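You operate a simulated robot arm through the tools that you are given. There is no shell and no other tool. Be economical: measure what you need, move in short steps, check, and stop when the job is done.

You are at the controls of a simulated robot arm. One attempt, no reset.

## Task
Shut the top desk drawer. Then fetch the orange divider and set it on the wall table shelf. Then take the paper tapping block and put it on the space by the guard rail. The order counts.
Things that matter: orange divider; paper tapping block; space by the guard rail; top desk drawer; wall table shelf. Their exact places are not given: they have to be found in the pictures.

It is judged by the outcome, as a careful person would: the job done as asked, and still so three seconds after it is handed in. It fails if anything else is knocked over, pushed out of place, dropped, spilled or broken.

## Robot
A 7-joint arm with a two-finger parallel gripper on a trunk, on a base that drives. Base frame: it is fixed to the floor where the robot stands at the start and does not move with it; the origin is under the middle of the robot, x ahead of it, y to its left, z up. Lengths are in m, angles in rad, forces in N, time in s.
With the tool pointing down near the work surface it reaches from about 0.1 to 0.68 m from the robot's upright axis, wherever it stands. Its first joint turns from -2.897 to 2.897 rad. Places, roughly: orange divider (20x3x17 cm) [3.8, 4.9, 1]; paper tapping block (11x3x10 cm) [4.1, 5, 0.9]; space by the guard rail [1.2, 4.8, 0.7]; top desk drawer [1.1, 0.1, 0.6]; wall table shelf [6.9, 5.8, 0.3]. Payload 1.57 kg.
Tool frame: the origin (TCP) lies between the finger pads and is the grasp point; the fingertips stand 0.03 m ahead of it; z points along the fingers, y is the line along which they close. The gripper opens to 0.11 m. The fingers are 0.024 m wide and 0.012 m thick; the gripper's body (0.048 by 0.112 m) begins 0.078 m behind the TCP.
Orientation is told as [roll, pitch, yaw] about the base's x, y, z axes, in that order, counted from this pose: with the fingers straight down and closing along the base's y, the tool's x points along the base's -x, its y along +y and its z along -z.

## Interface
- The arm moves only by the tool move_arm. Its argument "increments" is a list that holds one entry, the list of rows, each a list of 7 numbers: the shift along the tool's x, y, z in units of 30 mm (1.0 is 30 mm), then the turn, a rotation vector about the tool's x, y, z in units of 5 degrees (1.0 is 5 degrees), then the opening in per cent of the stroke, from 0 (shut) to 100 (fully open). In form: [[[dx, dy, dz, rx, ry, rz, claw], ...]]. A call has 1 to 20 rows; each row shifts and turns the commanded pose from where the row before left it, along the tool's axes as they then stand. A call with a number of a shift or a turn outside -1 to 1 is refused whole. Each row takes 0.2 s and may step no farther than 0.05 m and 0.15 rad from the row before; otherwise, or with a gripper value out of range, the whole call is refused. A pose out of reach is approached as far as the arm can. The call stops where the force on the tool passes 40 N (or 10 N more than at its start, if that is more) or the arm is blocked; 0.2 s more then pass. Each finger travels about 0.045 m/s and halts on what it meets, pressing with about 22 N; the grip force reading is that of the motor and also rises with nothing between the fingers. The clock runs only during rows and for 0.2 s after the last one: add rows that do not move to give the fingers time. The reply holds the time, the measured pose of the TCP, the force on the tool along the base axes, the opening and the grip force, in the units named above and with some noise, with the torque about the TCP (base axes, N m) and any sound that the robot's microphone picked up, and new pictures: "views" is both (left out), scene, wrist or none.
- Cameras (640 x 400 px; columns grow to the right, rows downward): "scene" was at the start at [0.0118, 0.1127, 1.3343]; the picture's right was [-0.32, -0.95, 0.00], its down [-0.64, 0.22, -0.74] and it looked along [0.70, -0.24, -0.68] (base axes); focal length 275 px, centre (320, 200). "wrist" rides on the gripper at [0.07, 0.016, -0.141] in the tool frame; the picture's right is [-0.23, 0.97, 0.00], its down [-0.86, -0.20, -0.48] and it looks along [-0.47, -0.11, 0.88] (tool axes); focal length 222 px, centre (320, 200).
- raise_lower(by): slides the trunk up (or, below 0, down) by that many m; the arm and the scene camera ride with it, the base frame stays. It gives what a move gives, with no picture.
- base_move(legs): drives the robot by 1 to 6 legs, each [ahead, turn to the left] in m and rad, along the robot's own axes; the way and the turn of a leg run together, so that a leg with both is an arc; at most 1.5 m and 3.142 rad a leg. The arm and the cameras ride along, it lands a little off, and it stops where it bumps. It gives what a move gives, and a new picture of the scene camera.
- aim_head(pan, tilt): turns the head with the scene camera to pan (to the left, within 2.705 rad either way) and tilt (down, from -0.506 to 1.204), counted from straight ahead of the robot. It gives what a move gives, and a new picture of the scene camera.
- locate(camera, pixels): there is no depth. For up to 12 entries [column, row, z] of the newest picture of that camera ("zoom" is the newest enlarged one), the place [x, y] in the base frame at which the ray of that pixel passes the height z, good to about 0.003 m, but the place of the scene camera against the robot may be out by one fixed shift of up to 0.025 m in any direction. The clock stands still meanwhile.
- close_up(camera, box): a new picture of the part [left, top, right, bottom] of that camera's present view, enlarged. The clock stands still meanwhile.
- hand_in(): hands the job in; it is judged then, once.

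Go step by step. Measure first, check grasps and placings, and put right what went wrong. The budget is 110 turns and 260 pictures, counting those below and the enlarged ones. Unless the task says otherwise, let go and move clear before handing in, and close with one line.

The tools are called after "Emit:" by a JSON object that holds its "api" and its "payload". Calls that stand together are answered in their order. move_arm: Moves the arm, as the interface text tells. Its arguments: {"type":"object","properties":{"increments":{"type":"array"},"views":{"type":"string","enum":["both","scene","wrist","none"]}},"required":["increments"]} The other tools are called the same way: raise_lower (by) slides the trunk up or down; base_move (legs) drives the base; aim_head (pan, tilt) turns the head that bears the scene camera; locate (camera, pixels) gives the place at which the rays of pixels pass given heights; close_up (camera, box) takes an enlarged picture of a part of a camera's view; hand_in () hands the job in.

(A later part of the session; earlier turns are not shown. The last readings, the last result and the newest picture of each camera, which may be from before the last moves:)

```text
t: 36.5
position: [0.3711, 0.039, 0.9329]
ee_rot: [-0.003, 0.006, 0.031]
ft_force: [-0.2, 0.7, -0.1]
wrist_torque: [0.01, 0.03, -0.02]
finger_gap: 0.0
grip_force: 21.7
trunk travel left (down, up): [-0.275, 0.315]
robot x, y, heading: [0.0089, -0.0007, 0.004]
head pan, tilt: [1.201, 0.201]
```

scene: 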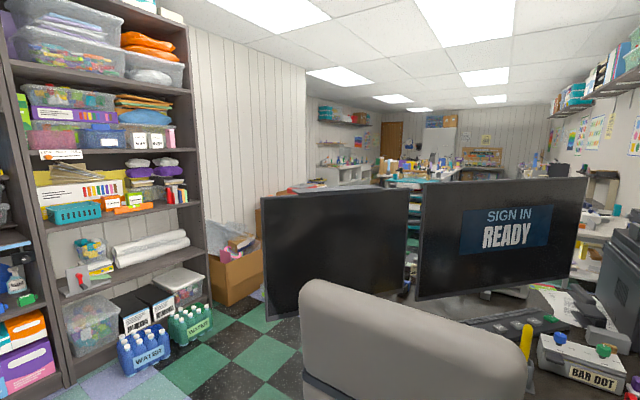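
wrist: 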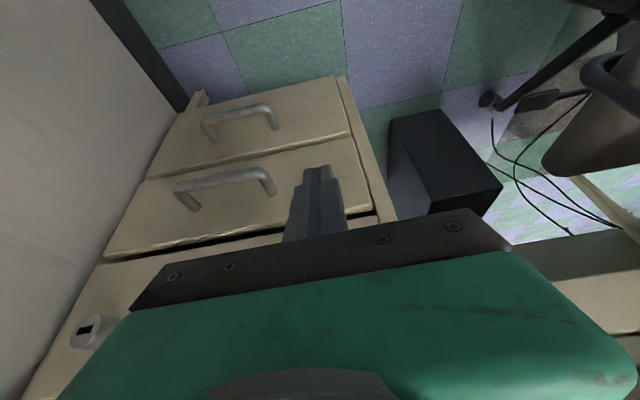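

Before turning on the spot, I'll check the clearance at the robot's right and rear.

Emit:
{"api": "aim_head", "payload": {"pan": -1.3, "tilt": 1.0}}

Emit:
{"api": "aim_head", "payload": {"pan": -2.5, "tilt": 1.0}}

```text
t: 38.8
position: [0.3706, 0.0375, 0.9322]
ee_rot: [-0.001, 0.006, 0.032]
ft_force: [0.4, 0.1, -0.3]
wrist_torque: [-0.02, -0.01, 0.01]
finger_gap: 0.0
grip_force: 21.3
trunk travel left (down, up): [-0.275, 0.315]
robot x, y, heading: [0.0082, -0.0006, 0.003]
head pan, tilt: [-1.3, 1.0]
```

scene: 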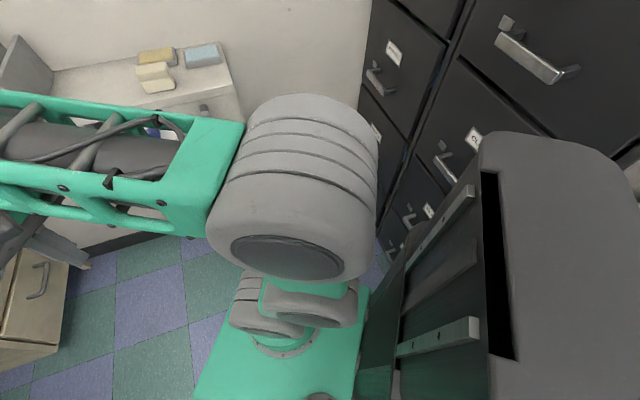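

```text
t: 40.2
position: [0.3697, 0.0386, 0.9308]
ee_rot: [-0.002, 0.005, 0.031]
ft_force: [0.5, -0.1, -0.5]
wrist_torque: [0.0, -0.01, 0.0]
finger_gap: 0.0002
grip_force: 21.0
trunk travel left (down, up): [-0.275, 0.315]
robot x, y, heading: [0.0032, 0.0033, 0.008]
head pan, tilt: [-2.499, 1.0]
```

scene: 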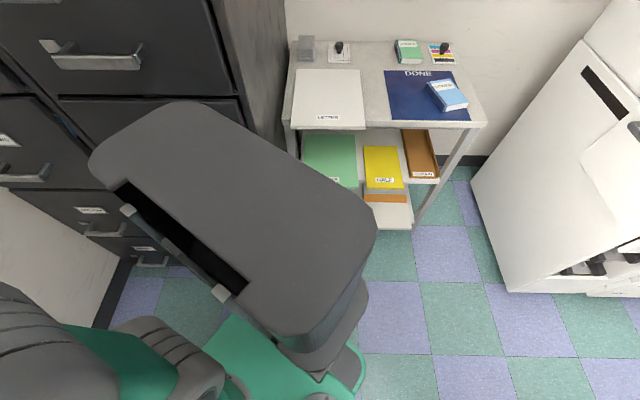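

Emit:
{"api": "locate", "payload": {"camera": "scene", "pixels": [[110, 320, 0.0], [135, 262, 0.05], [165, 272, 0.0], [235, 170, 0.0], [412, 228, 0.0], [508, 291, 0.0], [210, 350, 0.15], [350, 395, 0.1], [365, 345, 0.15], [32, 175, 0.7], [125, 62, 1.0], [145, 265, 0.15]]}}

```text
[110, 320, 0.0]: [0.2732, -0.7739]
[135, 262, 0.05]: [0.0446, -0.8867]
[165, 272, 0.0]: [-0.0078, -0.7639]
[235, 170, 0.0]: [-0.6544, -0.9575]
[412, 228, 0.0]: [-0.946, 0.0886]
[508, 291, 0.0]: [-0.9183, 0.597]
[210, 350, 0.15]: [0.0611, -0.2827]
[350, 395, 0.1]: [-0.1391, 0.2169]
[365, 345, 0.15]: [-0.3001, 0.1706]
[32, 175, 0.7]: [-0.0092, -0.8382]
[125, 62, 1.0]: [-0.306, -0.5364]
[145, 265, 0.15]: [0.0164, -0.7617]
```

The surroundings are at least 0.5 m away, so turning is safe. I'll turn left 1.9 rad and drive 0.9 m, then look along the passage.

Emit:
{"api": "base_move", "payload": {"legs": [[0, 1.9], [0.9, 0]]}}

Emit:
{"api": "aim_head", "payload": {"pan": -0.7, "tilt": 0.6}}

```text
t: 49.5
position: [-0.4833, 1.1702, 0.9324]
ee_rot: [-0.001, 0.004, 1.965]
ft_force: [0.0, 0.6, 0.1]
wrist_torque: [0.02, -0.04, 0.0]
finger_gap: 0.0001
grip_force: 20.7
trunk travel left (down, up): [-0.275, 0.315]
robot x, y, heading: [-0.3178, 0.8414, 1.938]
head pan, tilt: [-2.499, 1.0]
```

scene: 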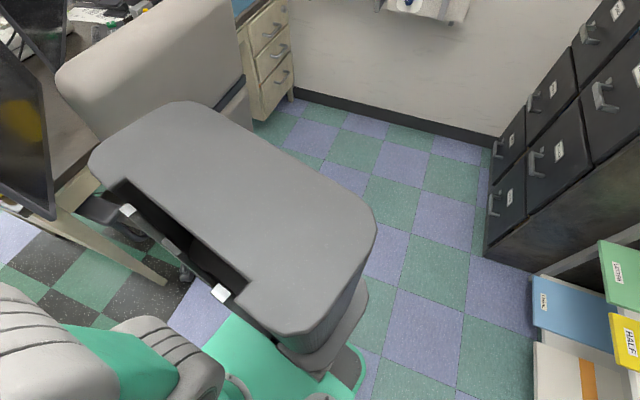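

```text
t: 51.3
position: [-0.4823, 1.1692, 0.9311]
ee_rot: [-0.002, 0.005, 1.964]
ft_force: [0.1, 0.2, 0.5]
wrist_torque: [0.0, -0.02, -0.03]
finger_gap: 0.0002
grip_force: 21.1
trunk travel left (down, up): [-0.275, 0.315]
robot x, y, heading: [-0.3125, 0.8434, 1.936]
head pan, tilt: [-0.7, 0.6]
```

scene: 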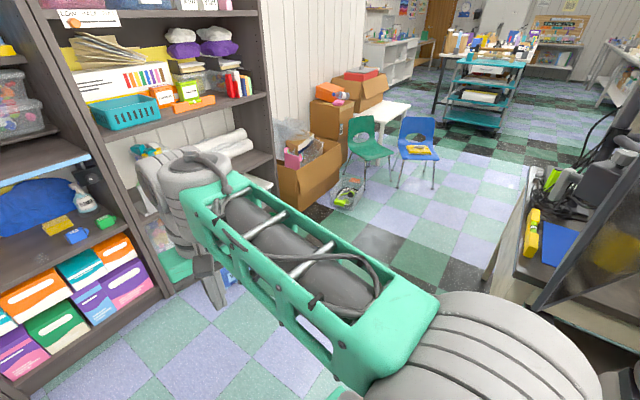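

The passage leads out between the box/toys (345,195), small chairs, and the desk end at (490,275). Measuring the floor.

Emit:
{"api": "locate", "payload": {"camera": "scene", "pixels": [[308, 205, 0.0], [345, 210, 0.0], [360, 195, 0.0], [391, 182, 0.0], [433, 190, 0.0], [484, 280, 0.0], [510, 215, 0.7], [525, 160, 0.7], [445, 125, 0.0], [500, 132, 0.0], [550, 318, 0.7], [570, 160, 0.0]]}}

Emit:
{"api": "close_up", "payload": {"camera": "scene", "box": [320, 0, 640, 200]}}

Emit:
{"api": "aim_head", "payload": {"pan": -1.2, "tilt": 0.7}}

```text
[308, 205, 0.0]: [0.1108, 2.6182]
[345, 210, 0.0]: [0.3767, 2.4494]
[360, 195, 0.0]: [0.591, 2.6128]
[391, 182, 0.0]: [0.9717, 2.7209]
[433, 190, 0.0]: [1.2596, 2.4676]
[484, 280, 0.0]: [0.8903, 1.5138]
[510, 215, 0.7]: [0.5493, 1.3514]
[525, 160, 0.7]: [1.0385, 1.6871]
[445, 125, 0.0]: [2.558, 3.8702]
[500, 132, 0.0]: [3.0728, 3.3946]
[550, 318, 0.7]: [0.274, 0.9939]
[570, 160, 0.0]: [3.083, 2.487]
```

```text
2.00 times, centred on (480, 100) of scene
```

zoom: 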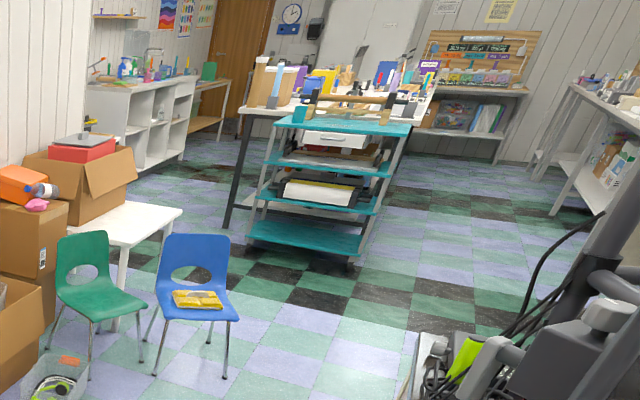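

```text
t: 52.3
position: [-0.4827, 1.1691, 0.932]
ee_rot: [-0.002, 0.005, 1.964]
ft_force: [0.9, 0.0, -0.7]
wrist_torque: [0.0, 0.0, -0.01]
finger_gap: 0.0
grip_force: 21.2
trunk travel left (down, up): [-0.275, 0.315]
robot x, y, heading: [-0.3127, 0.8431, 1.936]
head pan, tilt: [-1.201, 0.7]
```

scene: 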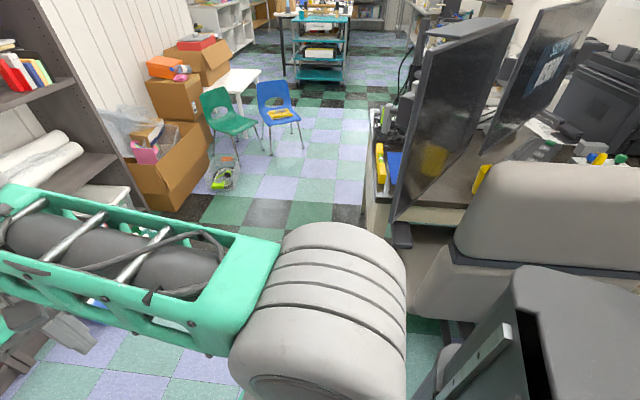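

The gap between the desk end and basket/chairs is about 1 m wide, narrowing to 0.5 m later. I'll drive to the middle of the gap and in as far as just before the blue chair, then look again.

Emit:
{"api": "base_move", "payload": {"legs": [[0, -0.806], [0.76, 0], [0, -0.53]]}}

Emit:
{"api": "aim_head", "payload": {"pan": 0.0, "tilt": 0.7}}

```text
t: 60.0
position: [0.2797, 1.7794, 0.932]
ee_rot: [-0.002, 0.006, 0.643]
ft_force: [0.4, 0.5, 0.2]
wrist_torque: [0.04, 0.01, -0.02]
finger_gap: 0.0
grip_force: 21.1
trunk travel left (down, up): [-0.275, 0.315]
robot x, y, heading: [0.0015, 1.5356, 0.613]
head pan, tilt: [-1.201, 0.7]
```

scene: 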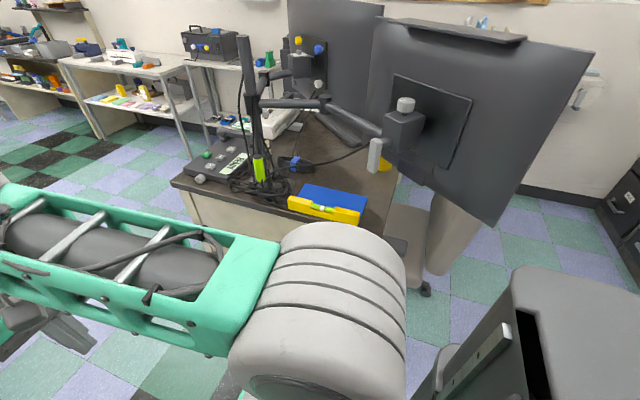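

```text
t: 61.4
position: [0.279, 1.7794, 0.9317]
ee_rot: [-0.003, 0.004, 0.642]
ft_force: [-0.5, 0.9, -0.6]
wrist_torque: [0.02, -0.02, -0.03]
finger_gap: 0.0
grip_force: 21.6
trunk travel left (down, up): [-0.275, 0.315]
robot x, y, heading: [0.0045, 1.5345, 0.616]
head pan, tilt: [0.0, 0.7]
```

scene: 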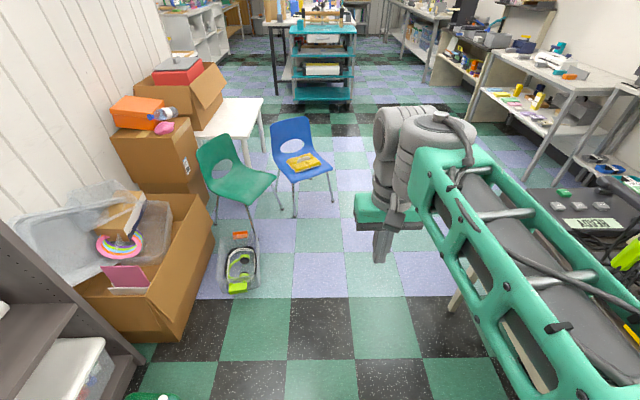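

Emit:
{"api": "locate", "payload": {"camera": "scene", "pixels": [[296, 214, 0.0], [333, 203, 0.0], [258, 292, 0.0], [250, 235, 0.0], [455, 303, 0.0], [350, 107, 0.0], [297, 100, 0.0], [472, 122, 0.0], [535, 175, 0.0], [432, 83, 0.0], [525, 190, 0.72], [355, 25, 0.95]]}}

Emit:
{"api": "close_up", "payload": {"camera": "scene", "box": [240, 0, 440, 120]}}

```text
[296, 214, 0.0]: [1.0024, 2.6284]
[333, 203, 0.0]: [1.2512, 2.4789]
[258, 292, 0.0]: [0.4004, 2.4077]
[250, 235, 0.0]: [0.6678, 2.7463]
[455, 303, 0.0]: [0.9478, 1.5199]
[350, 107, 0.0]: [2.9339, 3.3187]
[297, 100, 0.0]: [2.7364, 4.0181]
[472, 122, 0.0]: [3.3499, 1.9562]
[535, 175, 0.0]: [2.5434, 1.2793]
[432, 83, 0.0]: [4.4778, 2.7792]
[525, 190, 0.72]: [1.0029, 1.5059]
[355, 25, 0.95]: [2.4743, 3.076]
```

```text
3.20 times, centred on (340, 60) of scene
```

zoom: 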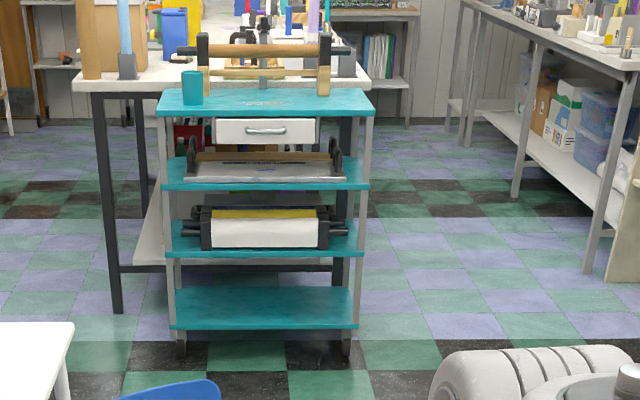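

The aisle is clear. I'll pass the blue chair on its right: ahead 1.0 m, veer right past it, then straighten and look left around the table.

Emit:
{"api": "base_move", "payload": {"legs": [[1.0, 0], [0, -0.5], [0.8, 0], [0, 0.9], [0.4, 0]]}}

Emit:
{"api": "aim_head", "payload": {"pan": 0.5, "tilt": 0.5}}

```text
t: 76.3
position: [1.9981, 2.8426, 0.9331]
ee_rot: [-0.001, 0.005, 1.023]
ft_force: [-0.9, -0.2, 0.6]
wrist_torque: [-0.04, 0.01, 0.02]
finger_gap: 0.0
grip_force: 21.3
trunk travel left (down, up): [-0.275, 0.315]
robot x, y, heading: [1.8309, 2.5186, 0.999]
head pan, tilt: [0.0, 0.7]
```

scene: 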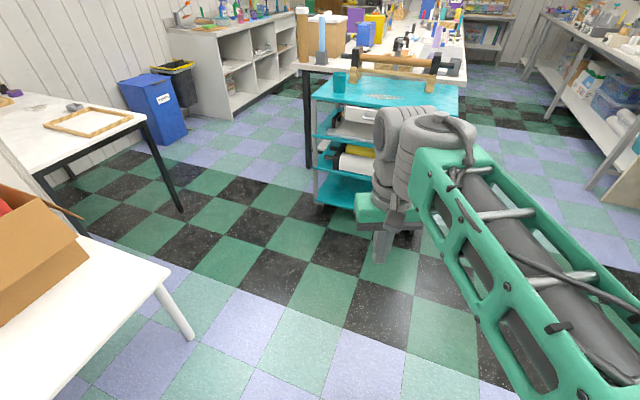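

```text
t: 77.2
position: [1.9966, 2.8419, 0.9328]
ee_rot: [-0.002, 0.006, 1.024]
ft_force: [-0.5, -0.1, -0.6]
wrist_torque: [0.03, -0.01, -0.01]
finger_gap: 0.0001
grip_force: 21.8
trunk travel left (down, up): [-0.275, 0.315]
robot x, y, heading: [1.8319, 2.5132, 0.996]
head pan, tilt: [0.499, 0.499]
```

scene: 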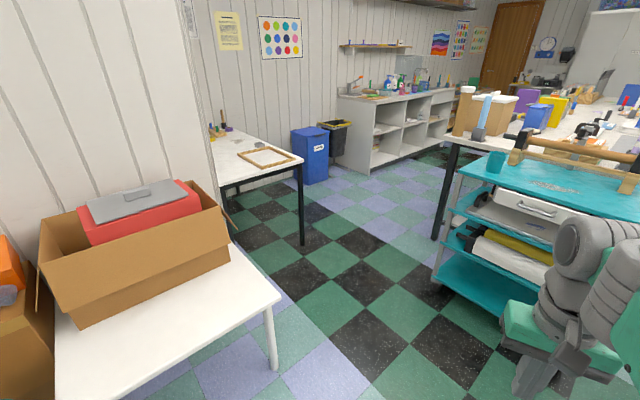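

Left aisle runs between the work table and the white cubby/bins. The table with a wooden frame at (265,155) may be the guard-rail spot. Measuring.

Emit:
{"api": "locate", "payload": {"camera": "scene", "pixels": [[275, 370, 0.0], [302, 243, 0.0], [370, 173, 0.0], [320, 182, 0.0], [437, 238, 0.0], [432, 282, 0.0], [452, 135, 0.9], [345, 162, 0.0], [445, 135, 0.0], [300, 165, 0.7], [235, 300, 0.5]]}}

Emit:
{"api": "close_up", "payload": {"camera": "scene", "box": [430, 50, 640, 190]}}

Emit:
{"api": "close_up", "payload": {"camera": "scene", "box": [190, 80, 350, 200]}}

```text
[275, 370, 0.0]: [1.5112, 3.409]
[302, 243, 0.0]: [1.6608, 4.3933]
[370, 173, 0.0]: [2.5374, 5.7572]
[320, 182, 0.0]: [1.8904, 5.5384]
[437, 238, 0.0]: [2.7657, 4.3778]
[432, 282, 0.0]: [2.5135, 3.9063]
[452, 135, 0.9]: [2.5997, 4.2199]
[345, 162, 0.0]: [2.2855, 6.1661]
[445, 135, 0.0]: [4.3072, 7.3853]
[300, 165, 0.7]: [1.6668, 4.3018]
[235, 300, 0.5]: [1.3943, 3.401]
```

```text
2.86 times, centred on (535, 120) of scene
```

zoom: 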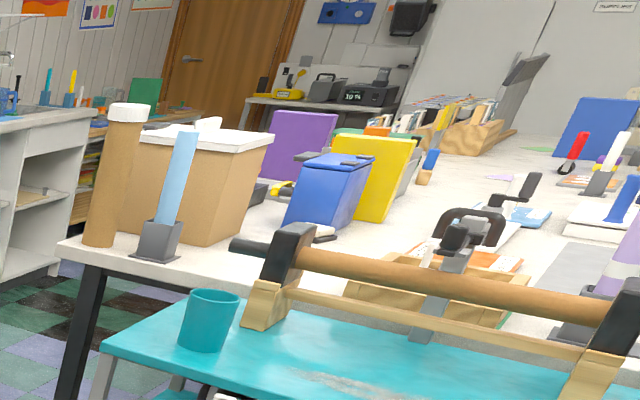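

```text
3.33 times, centred on (270, 140) of scene
```

zoom: 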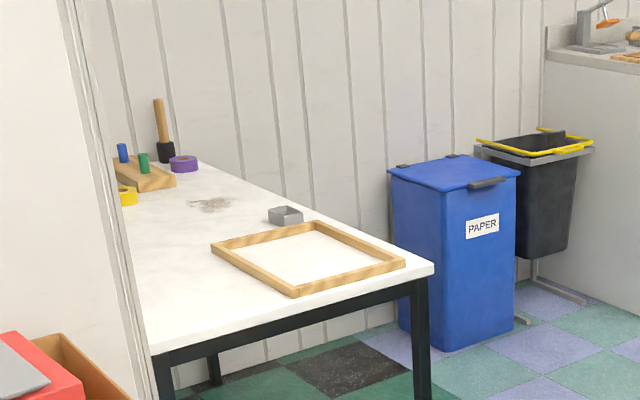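

I'll drive around the cart's left into the left aisle and look at the table from there.

Emit:
{"api": "base_move", "payload": {"legs": [[0, 0.384], [0.9, 0], [0.87, 0], [0, -0.67], [1.1, 0]]}}

Emit:
{"api": "aim_head", "payload": {"pan": -0.8, "tilt": 0.5}}

```text
t: 91.0
position: [2.6442, 4.6725, 0.9323]
ee_rot: [-0.001, 0.005, 0.681]
ft_force: [0.3, 1.1, -0.1]
wrist_torque: [-0.03, -0.01, 0.0]
finger_gap: 0.0
grip_force: 21.3
trunk travel left (down, up): [-0.275, 0.315]
robot x, y, heading: [2.3738, 4.4234, 0.614]
head pan, tilt: [0.499, 0.499]
stopped in leg 5: the robot was blocked; the commanded pose is now the measured one
```

scene: 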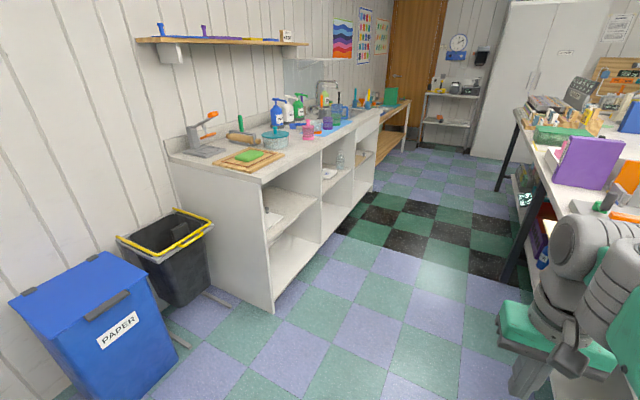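

```text
t: 92.5
position: [2.645, 4.6713, 0.9322]
ee_rot: [-0.002, 0.004, 0.682]
ft_force: [0.1, 0.0, -0.1]
wrist_torque: [0.0, 0.01, -0.02]
finger_gap: 0.0
grip_force: 21.2
trunk travel left (down, up): [-0.275, 0.315]
robot x, y, heading: [2.3751, 4.4244, 0.615]
head pan, tilt: [-0.799, 0.499]
```

scene: 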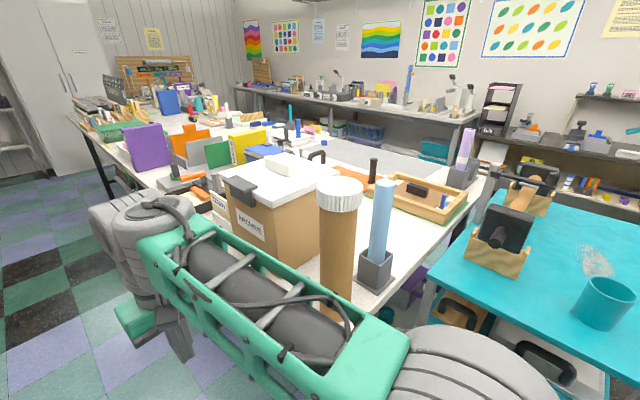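

Blocked: the platform's front-right corner met the table's leg. Nothing on the table shifted (tube at (340,250) still upright). I'll back off, sidestep 0.25 m left, and go along the aisle.

Emit:
{"api": "base_move", "payload": {"legs": [[-0.2, 0], [0, 0.9], [0.33, 0], [0, -0.9], [0.5, 0]]}}

```text
t: 103.2
position: [2.9168, 5.1649, 0.9323]
ee_rot: [-0.002, 0.002, 0.657]
ft_force: [0.2, 0.2, -0.1]
wrist_torque: [-0.02, 0.02, 0.02]
finger_gap: 0.0001
grip_force: 20.9
trunk travel left (down, up): [-0.275, 0.315]
robot x, y, heading: [2.6405, 4.9274, 0.592]
head pan, tilt: [-0.799, 0.499]
```

scene: 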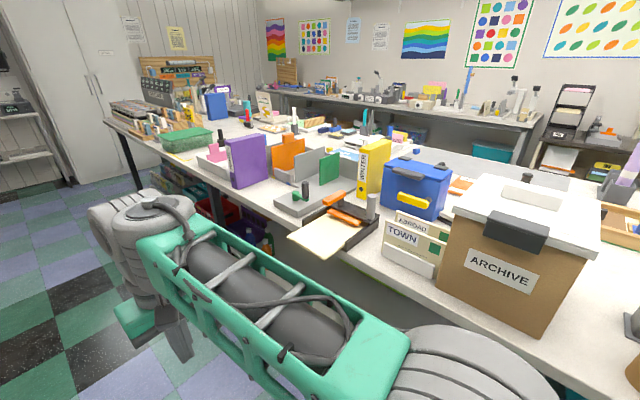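

I can now see the purple, orange, green dividers around (250-340,165). Driving 0.9 m further and turning right to face the table.

Emit:
{"api": "base_move", "payload": {"legs": [[0.85, 0.02]]}}

Emit:
{"api": "aim_head", "payload": {"pan": -1.3, "tilt": 0.6}}

```text
t: 107.7
position: [3.6178, 5.6363, 0.933]
ee_rot: [-0.002, 0.004, 0.659]
ft_force: [-0.6, -0.3, 0.7]
wrist_torque: [0.02, 0.01, -0.01]
finger_gap: 0.0
grip_force: 21.0
trunk travel left (down, up): [-0.275, 0.315]
robot x, y, heading: [3.3363, 5.4011, 0.595]
head pan, tilt: [-0.799, 0.499]
```

scene: 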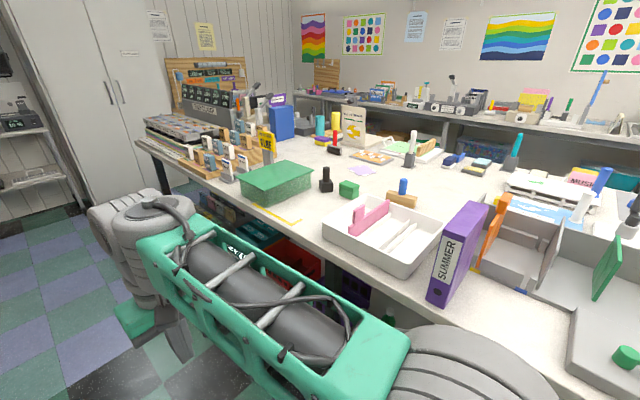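

```text
t: 108.6
position: [3.6181, 5.637, 0.9326]
ee_rot: [-0.001, 0.003, 0.656]
ft_force: [0.5, 0.1, -0.2]
wrist_torque: [0.03, -0.01, 0.02]
finger_gap: 0.0
grip_force: 21.2
trunk travel left (down, up): [-0.275, 0.315]
robot x, y, heading: [3.3369, 5.3945, 0.591]
head pan, tilt: [-1.3, 0.6]
```

scene: 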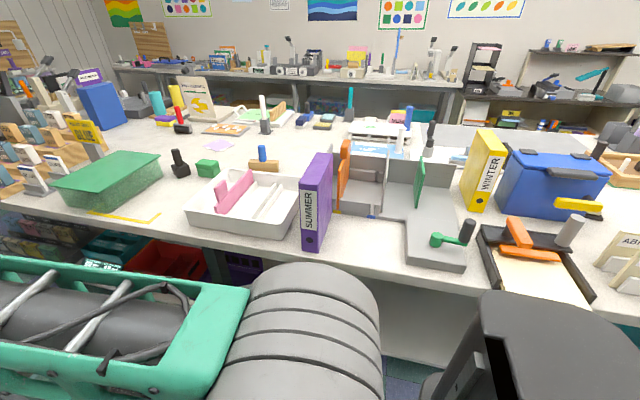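

The orange divider stands behind the purple SUMMER binder at (345,170). The block may be the wooden thing with the blue knob at (263,162). Enlarging and measuring.

Emit:
{"api": "close_up", "payload": {"camera": "scene", "box": [180, 110, 460, 285]}}

Emit:
{"api": "locate", "payload": {"camera": "scene", "pixels": [[263, 168, 0.9], [338, 170, 0.9], [347, 142, 1.03], [345, 205, 0.88], [315, 240, 0.88], [220, 230, 0.88], [300, 235, 0.85], [400, 285, 0.85], [262, 150, 0.95]]}}

```text
2.29 times, centred on (320, 198) of scene
```

zoom: 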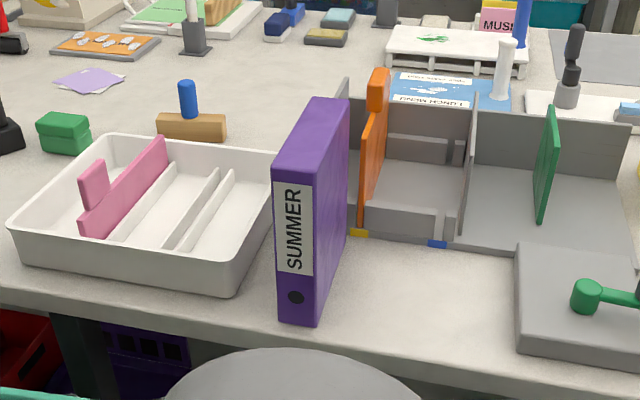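

```text
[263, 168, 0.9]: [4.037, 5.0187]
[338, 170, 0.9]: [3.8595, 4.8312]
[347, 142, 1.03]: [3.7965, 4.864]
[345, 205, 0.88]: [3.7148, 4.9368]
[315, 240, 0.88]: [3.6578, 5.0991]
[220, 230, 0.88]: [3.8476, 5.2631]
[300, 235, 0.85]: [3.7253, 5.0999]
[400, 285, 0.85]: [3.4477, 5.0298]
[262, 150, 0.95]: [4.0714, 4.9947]
```

The divider stands in the gray tray with a thicker grip tab on its top front end (~(3.80,4.87), top ≈1.03). I'll raise the trunk 0.3 m so the hand clears the binder, then turn right to face the table.

Emit:
{"api": "raise_lower", "payload": {"by": 0.3}}

Emit:
{"api": "base_move", "payload": {"legs": [[0, -1.55]]}}

Emit:
{"api": "aim_head", "payload": {"pan": 0.0, "tilt": 0.85}}

```text
t: 111.6
position: [3.616, 5.6382, 1.2327]
ee_rot: [-0.001, 0.004, 0.658]
ft_force: [0.1, 0.3, 0.0]
wrist_torque: [0.01, 0.02, -0.01]
finger_gap: 0.0001
grip_force: 21.1
trunk travel left (down, up): [-0.575, 0.015]
robot x, y, heading: [3.3372, 5.394, 0.593]
head pan, tilt: [-1.3, 0.6]
```

```text
t: 115.8
position: [3.5833, 5.1231, 1.2331]
ee_rot: [-0.003, 0.004, -0.903]
ft_force: [0.2, 0.6, -1.0]
wrist_torque: [0.03, -0.03, -0.01]
finger_gap: 0.0001
grip_force: 21.6
trunk travel left (down, up): [-0.575, 0.015]
robot x, y, heading: [3.3416, 5.3969, -0.969]
head pan, tilt: [-1.3, 0.6]
```

scene: 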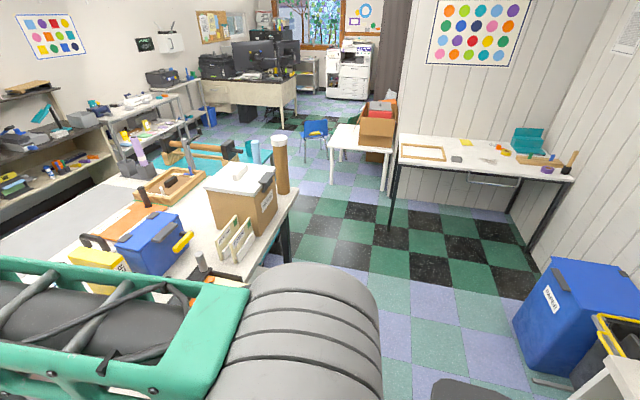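

```text
t: 117.3
position: [3.5834, 5.1225, 1.234]
ee_rot: [-0.003, 0.003, -0.901]
ft_force: [1.0, -0.2, -0.1]
wrist_torque: [-0.04, -0.03, -0.01]
finger_gap: 0.0
grip_force: 21.7
trunk travel left (down, up): [-0.575, 0.015]
robot x, y, heading: [3.3408, 5.3951, -0.968]
head pan, tilt: [0.0, 0.85]
```

scene: 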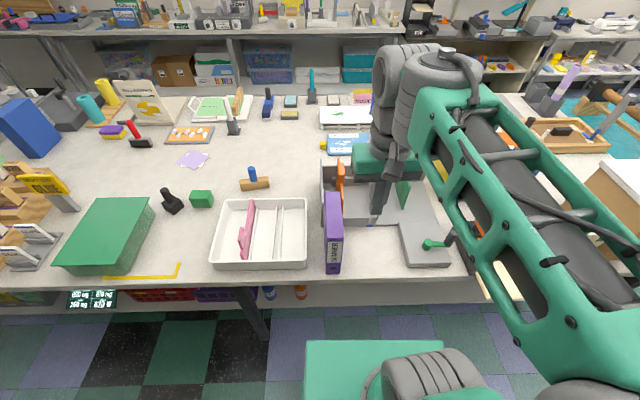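

I see the divider at (341,185) and the block with blue knob at (253,180). Enlarging and cross-locating to fix the heights.

Emit:
{"api": "close_up", "payload": {"camera": "scene", "box": [220, 140, 460, 290]}}

Emit:
{"api": "locate", "payload": {"camera": "scene", "pixels": [[340, 165, 1.03], [340, 165, 1.0], [340, 165, 1.06], [253, 170, 0.95], [253, 170, 0.9], [253, 170, 1.0], [255, 188, 0.88], [330, 278, 0.85], [460, 278, 0.85], [390, 341, 0.3], [330, 273, 0.87]]}}

```text
2.67 times, centred on (340, 215) of scene
```

zoom: 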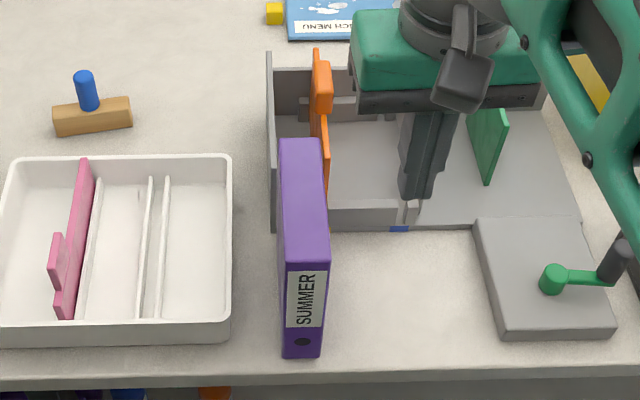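

```text
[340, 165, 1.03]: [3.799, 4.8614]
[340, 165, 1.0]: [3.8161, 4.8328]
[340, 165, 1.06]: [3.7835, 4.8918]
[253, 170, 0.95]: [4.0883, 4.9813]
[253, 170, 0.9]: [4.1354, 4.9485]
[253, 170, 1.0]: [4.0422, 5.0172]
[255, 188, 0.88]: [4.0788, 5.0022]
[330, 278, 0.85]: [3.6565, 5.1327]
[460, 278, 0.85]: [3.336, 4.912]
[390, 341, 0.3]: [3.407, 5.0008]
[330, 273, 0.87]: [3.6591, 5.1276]
```

Both views agree: grip top at about (3.80,4.86), z≈1.03; block knob top near (4.07,5.0), z≈0.97. I'll creep 0.13 m toward the table for reach.

Emit:
{"api": "base_move", "payload": {"legs": [[0.13, 0]]}}

Emit:
{"api": "move_arm", "payload": {"increments": [[[0, 0, 0, 0, 0, 0, 80], [0, 0, 0, 0, 0, 0, 80], [0, 0, 0, 0, 0, 0, 80], [0, 0, 0, 0, 0, 0, 80], [0, 0, 0, 0, 0, 0, 80]]], "views": "wrist"}}

```text
t: 118.5
position: [3.6595, 5.0125, 1.2324]
ee_rot: [-0.001, 0.003, -0.903]
ft_force: [0.5, -0.4, 0.0]
wrist_torque: [0.03, -0.01, 0.01]
finger_gap: 0.0
grip_force: 21.0
trunk travel left (down, up): [-0.575, 0.015]
robot x, y, heading: [3.4157, 5.2874, -0.967]
head pan, tilt: [0.0, 0.85]
```

scene: 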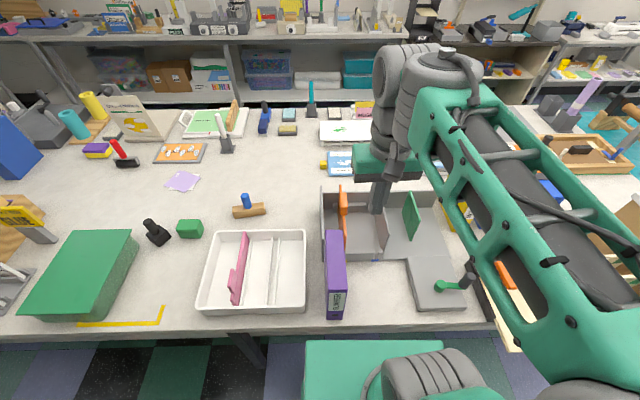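

```text
t: 119.8
position: [3.6571, 5.0122, 1.2334]
ee_rot: [-0.003, 0.003, -0.903]
ft_force: [-0.1, 0.6, 0.8]
wrist_torque: [0.0, 0.03, -0.04]
finger_gap: 0.088
grip_force: 0.0
trunk travel left (down, up): [-0.575, 0.015]
robot x, y, heading: [3.415, 5.2907, -0.969]
head pan, tilt: [0.0, 0.85]
```

wrist: 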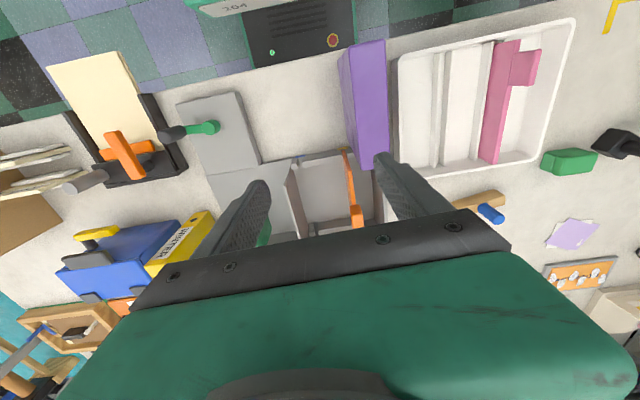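

The wrist view shows the divider edge from (346,152) to (352,205) and its grip at (357,214). Locating it precisely.

Emit:
{"api": "locate", "payload": {"camera": "wrist", "pixels": [[357, 212, 1.03], [346, 152, 1.0], [352, 203, 1.0], [346, 152, 1.03], [357, 225, 1.03], [293, 170, 0.95], [380, 190, 0.95]]}}

Emit:
{"api": "close_up", "payload": {"camera": "wrist", "box": [250, 120, 430, 240]}}

Emit:
{"api": "locate", "payload": {"camera": "scene", "pixels": [[342, 190, 1.03], [342, 205, 1.0], [345, 250, 1.0], [322, 192, 0.95]]}}

Emit:
{"api": "close_up", "payload": {"camera": "scene", "box": [290, 160, 430, 290]}}

```text
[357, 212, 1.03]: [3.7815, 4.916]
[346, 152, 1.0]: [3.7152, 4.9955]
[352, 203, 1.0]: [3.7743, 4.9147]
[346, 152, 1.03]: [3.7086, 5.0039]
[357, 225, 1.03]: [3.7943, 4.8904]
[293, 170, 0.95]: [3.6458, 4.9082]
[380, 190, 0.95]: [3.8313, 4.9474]
```

```text
3.33 times, centred on (340, 180) of wrist
```

zoom: 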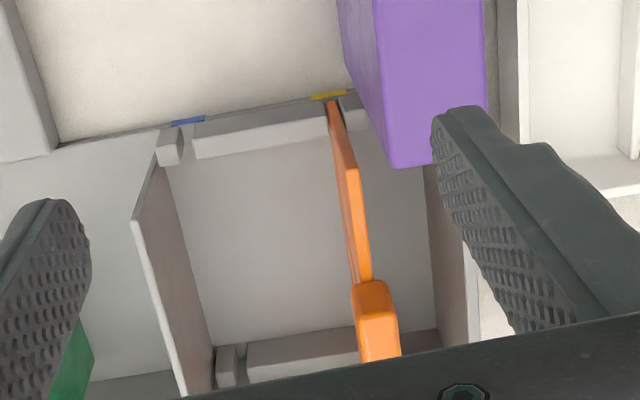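

```text
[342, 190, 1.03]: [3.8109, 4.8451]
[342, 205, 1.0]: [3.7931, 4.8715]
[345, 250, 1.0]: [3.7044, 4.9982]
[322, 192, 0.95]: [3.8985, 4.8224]
```

```text
3.08 times, centred on (360, 225) of scene
```

zoom: 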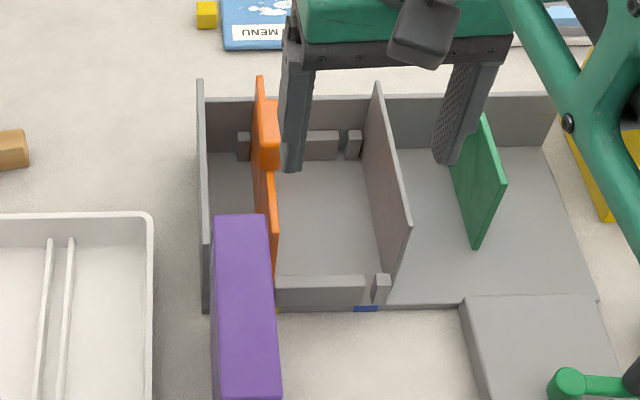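

The divider sits in a slotted tray with its grip at about u-line (3.797,4.896). I'll bring the open hand above it, aligned with the plate (yaw ≈ -0.94).

Emit:
{"api": "move_arm", "payload": {"increments": [[[-1, 0.5, 0, 0, 0, 0.43, 80], [-1, 0.5, 0, 0, 0, 0, 80], [-1, 0.5, 0, 0, 0, 0, 80], [-1, 0, 0, 0, 0, 0, 80], [-1, 0, 0, 0, 0, 0, 80], [-0.6, 0, 0, 0, 0, 0, 80], [0, 0, 0, 0, 0, 0, 80]]]}}

```text
t: 121.3
position: [3.7949, 4.9054, 1.2328]
ee_rot: [-0.002, 0.003, -0.94]
ft_force: [-0.7, 0.3, 1.2]
wrist_torque: [0.02, -0.04, 0.0]
finger_gap: 0.0881
grip_force: 0.1
trunk travel left (down, up): [-0.575, 0.015]
robot x, y, heading: [3.4143, 5.2898, -0.966]
head pan, tilt: [0.0, 0.85]
```

scene: 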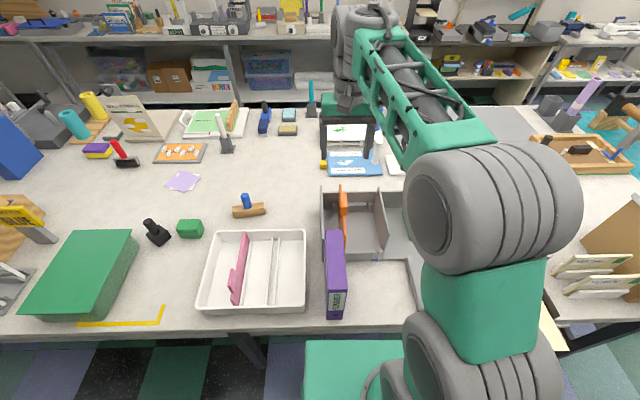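
wrist: 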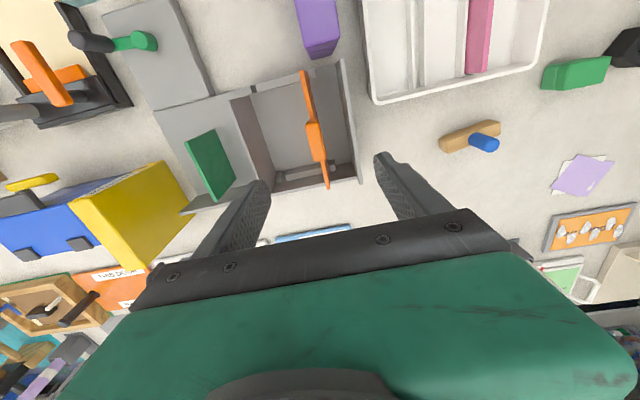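

Now the whole plate shows: ends (303,72) and (327,187), grip from (311,123) to (320,160). Locating those.

Emit:
{"api": "close_up", "payload": {"camera": "wrist", "box": [240, 50, 400, 210]}}

Emit:
{"api": "locate", "payload": {"camera": "wrist", "pixels": [[304, 74, 1.0], [327, 186, 1.0], [312, 124, 1.03], [320, 160, 1.03], [316, 142, 1.03], [316, 142, 1.0], [238, 100, 0.95], [345, 62, 0.95]]}}

```text
2.50 times, centred on (320, 130) of wrist
```

zoom: 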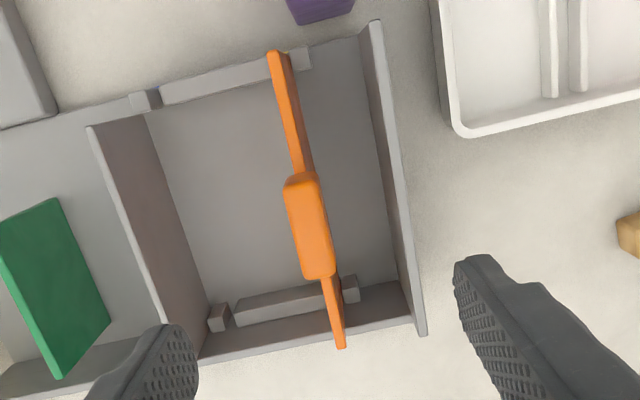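

```text
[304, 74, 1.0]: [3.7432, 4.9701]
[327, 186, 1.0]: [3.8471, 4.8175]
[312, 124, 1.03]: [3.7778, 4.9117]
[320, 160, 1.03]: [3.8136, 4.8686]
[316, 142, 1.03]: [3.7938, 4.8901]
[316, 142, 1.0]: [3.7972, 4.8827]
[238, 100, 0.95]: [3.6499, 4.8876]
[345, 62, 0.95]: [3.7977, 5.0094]
```

Plate length implies its top is lower, about z 0.97, with the grip top near 0.98–1.0 at (3.80,4.878). I'll narrow the opening to ~5 cm, align, and descend part way to check.

Emit:
{"api": "move_arm", "payload": {"increments": [[[-0.83, -0.385, 0, 0, 0, 0.37, 46], [0, 0, 1, 0, 0, 0, 46], [0, 0, 1, 0, 0, 0, 46], [0, 0, 1, 0, 0, 0, 46], [0, 0, 1, 0, 0, 0, 46], [0, 0, 1, 0, 0, 0, 46], [0, 0, 0.8, 0, 0, 0, 46], [0, 0, 0, 0, 0, 0, 46]]]}}

Emit:
{"api": "close_up", "payload": {"camera": "wrist", "box": [220, 100, 420, 225]}}

Emit:
{"api": "close_up", "payload": {"camera": "scene", "box": [270, 130, 450, 270]}}

```text
t: 123.2
position: [3.7979, 4.878, 1.0577]
ee_rot: [-0.003, 0.004, -0.973]
ft_force: [-0.7, -0.9, 0.6]
wrist_torque: [0.0, 0.0, 0.02]
finger_gap: 0.0505
grip_force: 0.0
trunk travel left (down, up): [-0.575, 0.015]
robot x, y, heading: [3.4192, 5.285, -0.967]
head pan, tilt: [0.0, 0.85]
```

scene: 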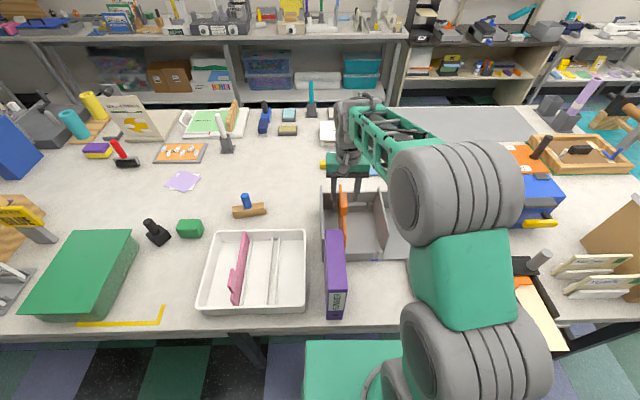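
wrist: 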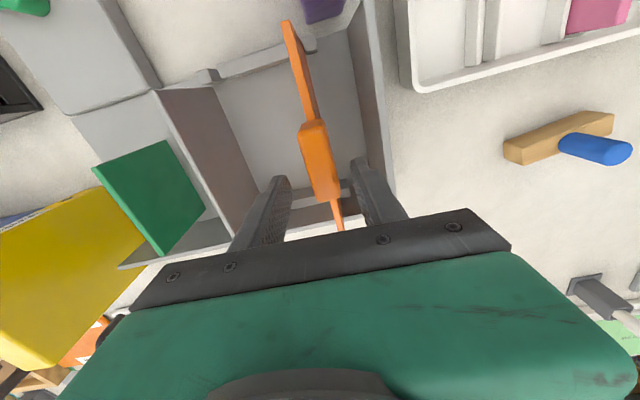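

```text
3.20 times, centred on (320, 162) of wrist
```

zoom: 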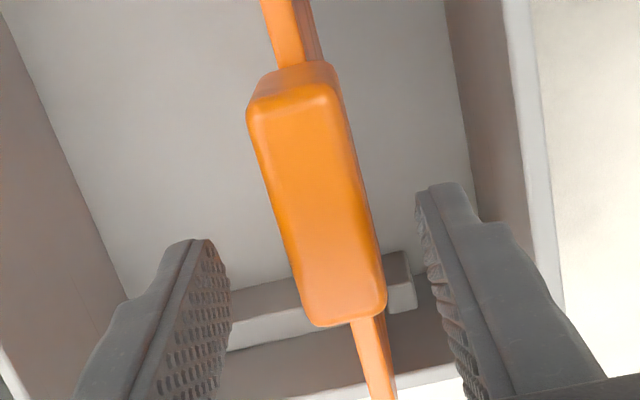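

```text
2.86 times, centred on (360, 200) of scene
```

zoom: 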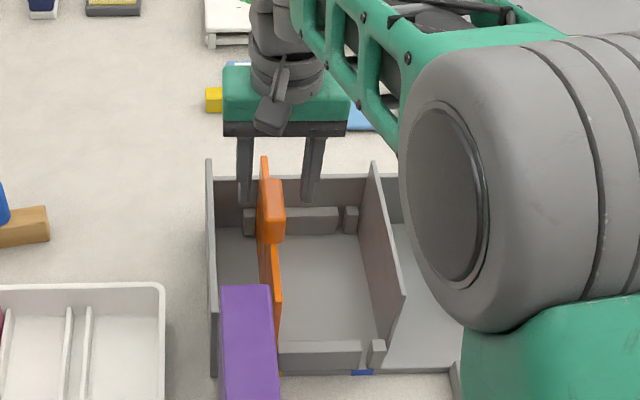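

The grip lies between the fingers. I'll locate its centre (319,160) and ends at two heights.

Emit:
{"api": "locate", "payload": {"camera": "wrist", "pixels": [[319.4, 160.4, 1.0], [319.4, 160.4, 0.97], [319.4, 160.4, 1.03], [312, 129, 1.0], [327, 197, 1.0]]}}

```text
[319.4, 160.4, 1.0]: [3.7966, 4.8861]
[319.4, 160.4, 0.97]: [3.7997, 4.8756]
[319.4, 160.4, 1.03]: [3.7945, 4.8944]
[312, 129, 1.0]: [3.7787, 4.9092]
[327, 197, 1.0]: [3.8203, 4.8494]
```

Grip top is at z≈0.975, centred right below the TCP. I'll descend to TCP z≈0.962 and close.

Emit:
{"api": "move_arm", "payload": {"increments": [[[0, 0, 1, 0, 0, 0, 46], [0, 0, 1, 0, 0, 0, 46], [0, 0, 1, 0, 0, 0, 46], [0, 0, 0.2, 0, 0, 0, 46], [0, 0, 0, 0, 0, 0, 0], [0, 0, 0, 0, 0, 0, 0], [0, 0, 0, 0, 0, 0, 0], [0, 0, 0, 0, 0, 0, 0]]]}}

Emit:
{"api": "close_up", "payload": {"camera": "wrist", "box": [220, 60, 420, 225]}}

```text
t: 125.0
position: [3.7992, 4.8776, 0.9633]
ee_rot: [-0.001, -0.003, -0.968]
ft_force: [11.7, 0.8, 23.5]
wrist_torque: [0.45, -0.25, 0.69]
finger_gap: 0.0222
grip_force: 21.8
trunk travel left (down, up): [-0.575, 0.015]
robot x, y, heading: [3.4169, 5.2864, -0.967]
head pan, tilt: [0.0, 0.85]
```

scene: 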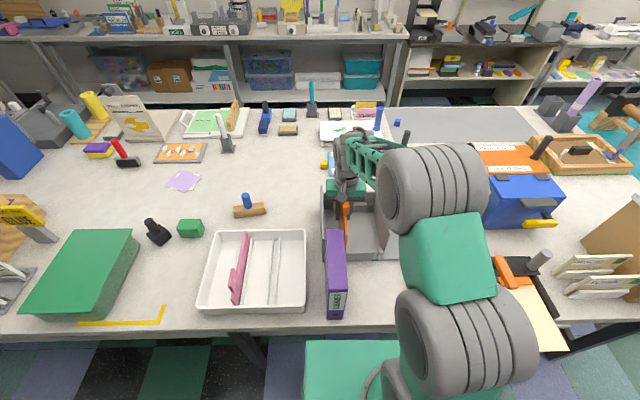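
wrist: 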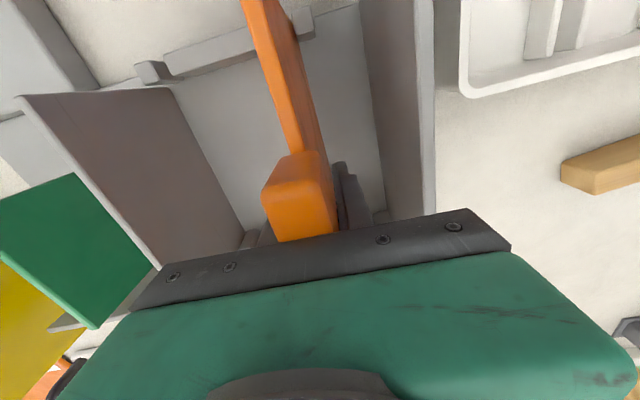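

```text
2.42 times, centred on (320, 142) of wrist
```

zoom: 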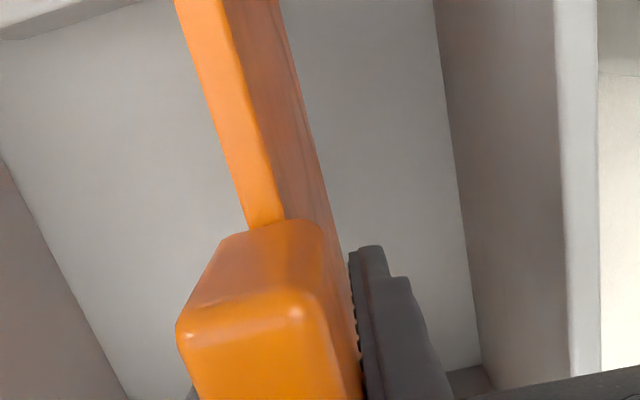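

Grip held at 22 mm. Lifting straight up slowly out of the slots.

Emit:
{"api": "move_arm", "payload": {"increments": [[[0, 0, -0.3, 0, 0, 0, 0], [0, 0, -0.5, 0, 0, 0, 0], [0, 0, -0.7, 0, 0, 0, 0], [0, 0, -1, 0, 0, 0, 0], [0, 0, -1, 0, 0, 0, 0], [0, 0, -1, 0, 0, 0, 0], [0, 0, -1, 0, 0, 0, 0], [0, 0, -1, 0, 0, 0, 0], [0, 0, -1, 0, 0, 0, 0], [0, 0, 0, 0, 0, 0, 0]]]}}

Emit:
{"api": "close_up", "payload": {"camera": "scene", "box": [230, 120, 450, 320]}}

```text
t: 127.2
position: [3.7996, 4.8782, 1.1889]
ee_rot: [-0.003, 0.004, -0.972]
ft_force: [-0.2, -0.7, -1.5]
wrist_torque: [-0.04, -0.03, 0.01]
finger_gap: 0.0214
grip_force: 22.7
trunk travel left (down, up): [-0.575, 0.015]
robot x, y, heading: [3.42, 5.286, -0.969]
head pan, tilt: [0.0, 0.85]
```

scene: 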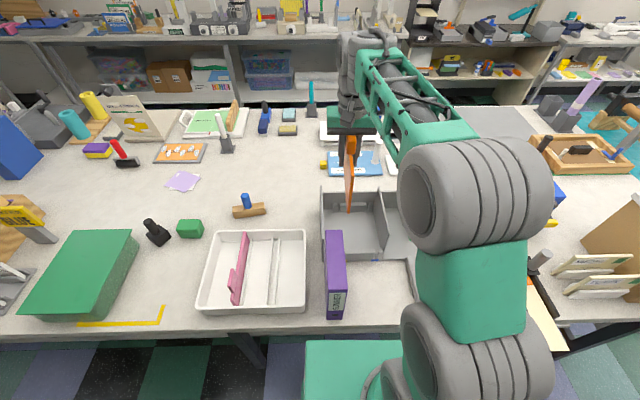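
wrist: 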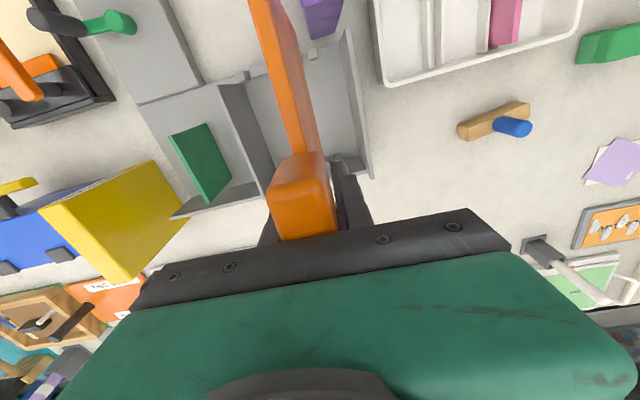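

```text
2.00 times, centred on (340, 220) of scene
```

zoom: 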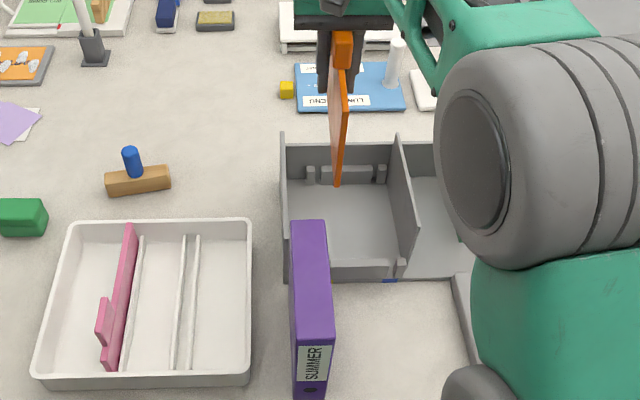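

The divider is out of its slots and held well; nothing else moved. I'll raise it further, draw it in, back the base off and turn left along the aisle.

Emit:
{"api": "move_arm", "payload": {"increments": [[[0, 0, -1, 0, 0, 0, 0], [0, 0, -1, 0, 0, 0, 0], [0, 0, -0.7, 0, 0, 0, 0], [1, 0, 0, 0, 0, 0, 0], [1, 0, 0, 0, 0, 0, 0], [1, 0, 0, 0, 0, 0, 0], [1, 0, 0, 0, 0, 0, 0], [0, 0, 0, 0, 0, 0, 0]]], "views": "none"}}

Emit:
{"api": "base_move", "payload": {"legs": [[-0.2, 0], [0, 1.5]]}}

Emit:
{"api": "aim_head", "payload": {"pan": -0.2, "tilt": 0.45}}

```text
t: 128.9
position: [3.7341, 4.9757, 1.2683]
ee_rot: [-0.001, 0.003, -0.973]
ft_force: [-0.7, -0.6, -0.7]
wrist_torque: [-0.02, 0.0, 0.01]
finger_gap: 0.0213
grip_force: 21.9
trunk travel left (down, up): [-0.575, 0.015]
robot x, y, heading: [3.416, 5.2856, -0.969]
head pan, tilt: [0.0, 0.85]
```

```text
t: 134.2
position: [3.6351, 5.7475, 1.2668]
ee_rot: [-0.001, 0.004, 0.531]
ft_force: [0.9, -0.4, -1.4]
wrist_torque: [0.03, 0.01, 0.0]
finger_gap: 0.0214
grip_force: 22.4
trunk travel left (down, up): [-0.575, 0.015]
robot x, y, heading: [3.3013, 5.4474, 0.541]
head pan, tilt: [0.0, 0.85]
```

scene: 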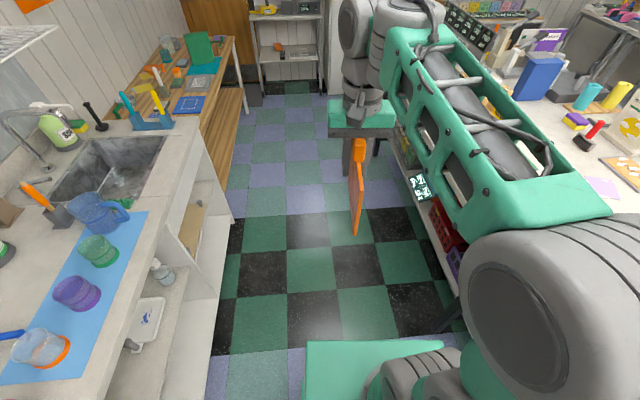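

```text
t: 135.1
position: [3.6347, 5.7474, 1.2677]
ee_rot: [-0.001, 0.005, 0.531]
ft_force: [0.9, 0.2, -1.7]
wrist_torque: [0.02, -0.01, -0.02]
finger_gap: 0.0215
grip_force: 22.3
trunk travel left (down, up): [-0.575, 0.015]
robot x, y, heading: [3.3025, 5.4495, 0.536]
head pan, tilt: [-0.201, 0.45]
```

scene: 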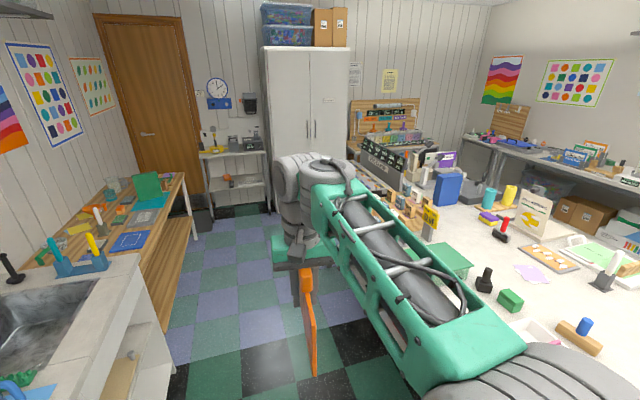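

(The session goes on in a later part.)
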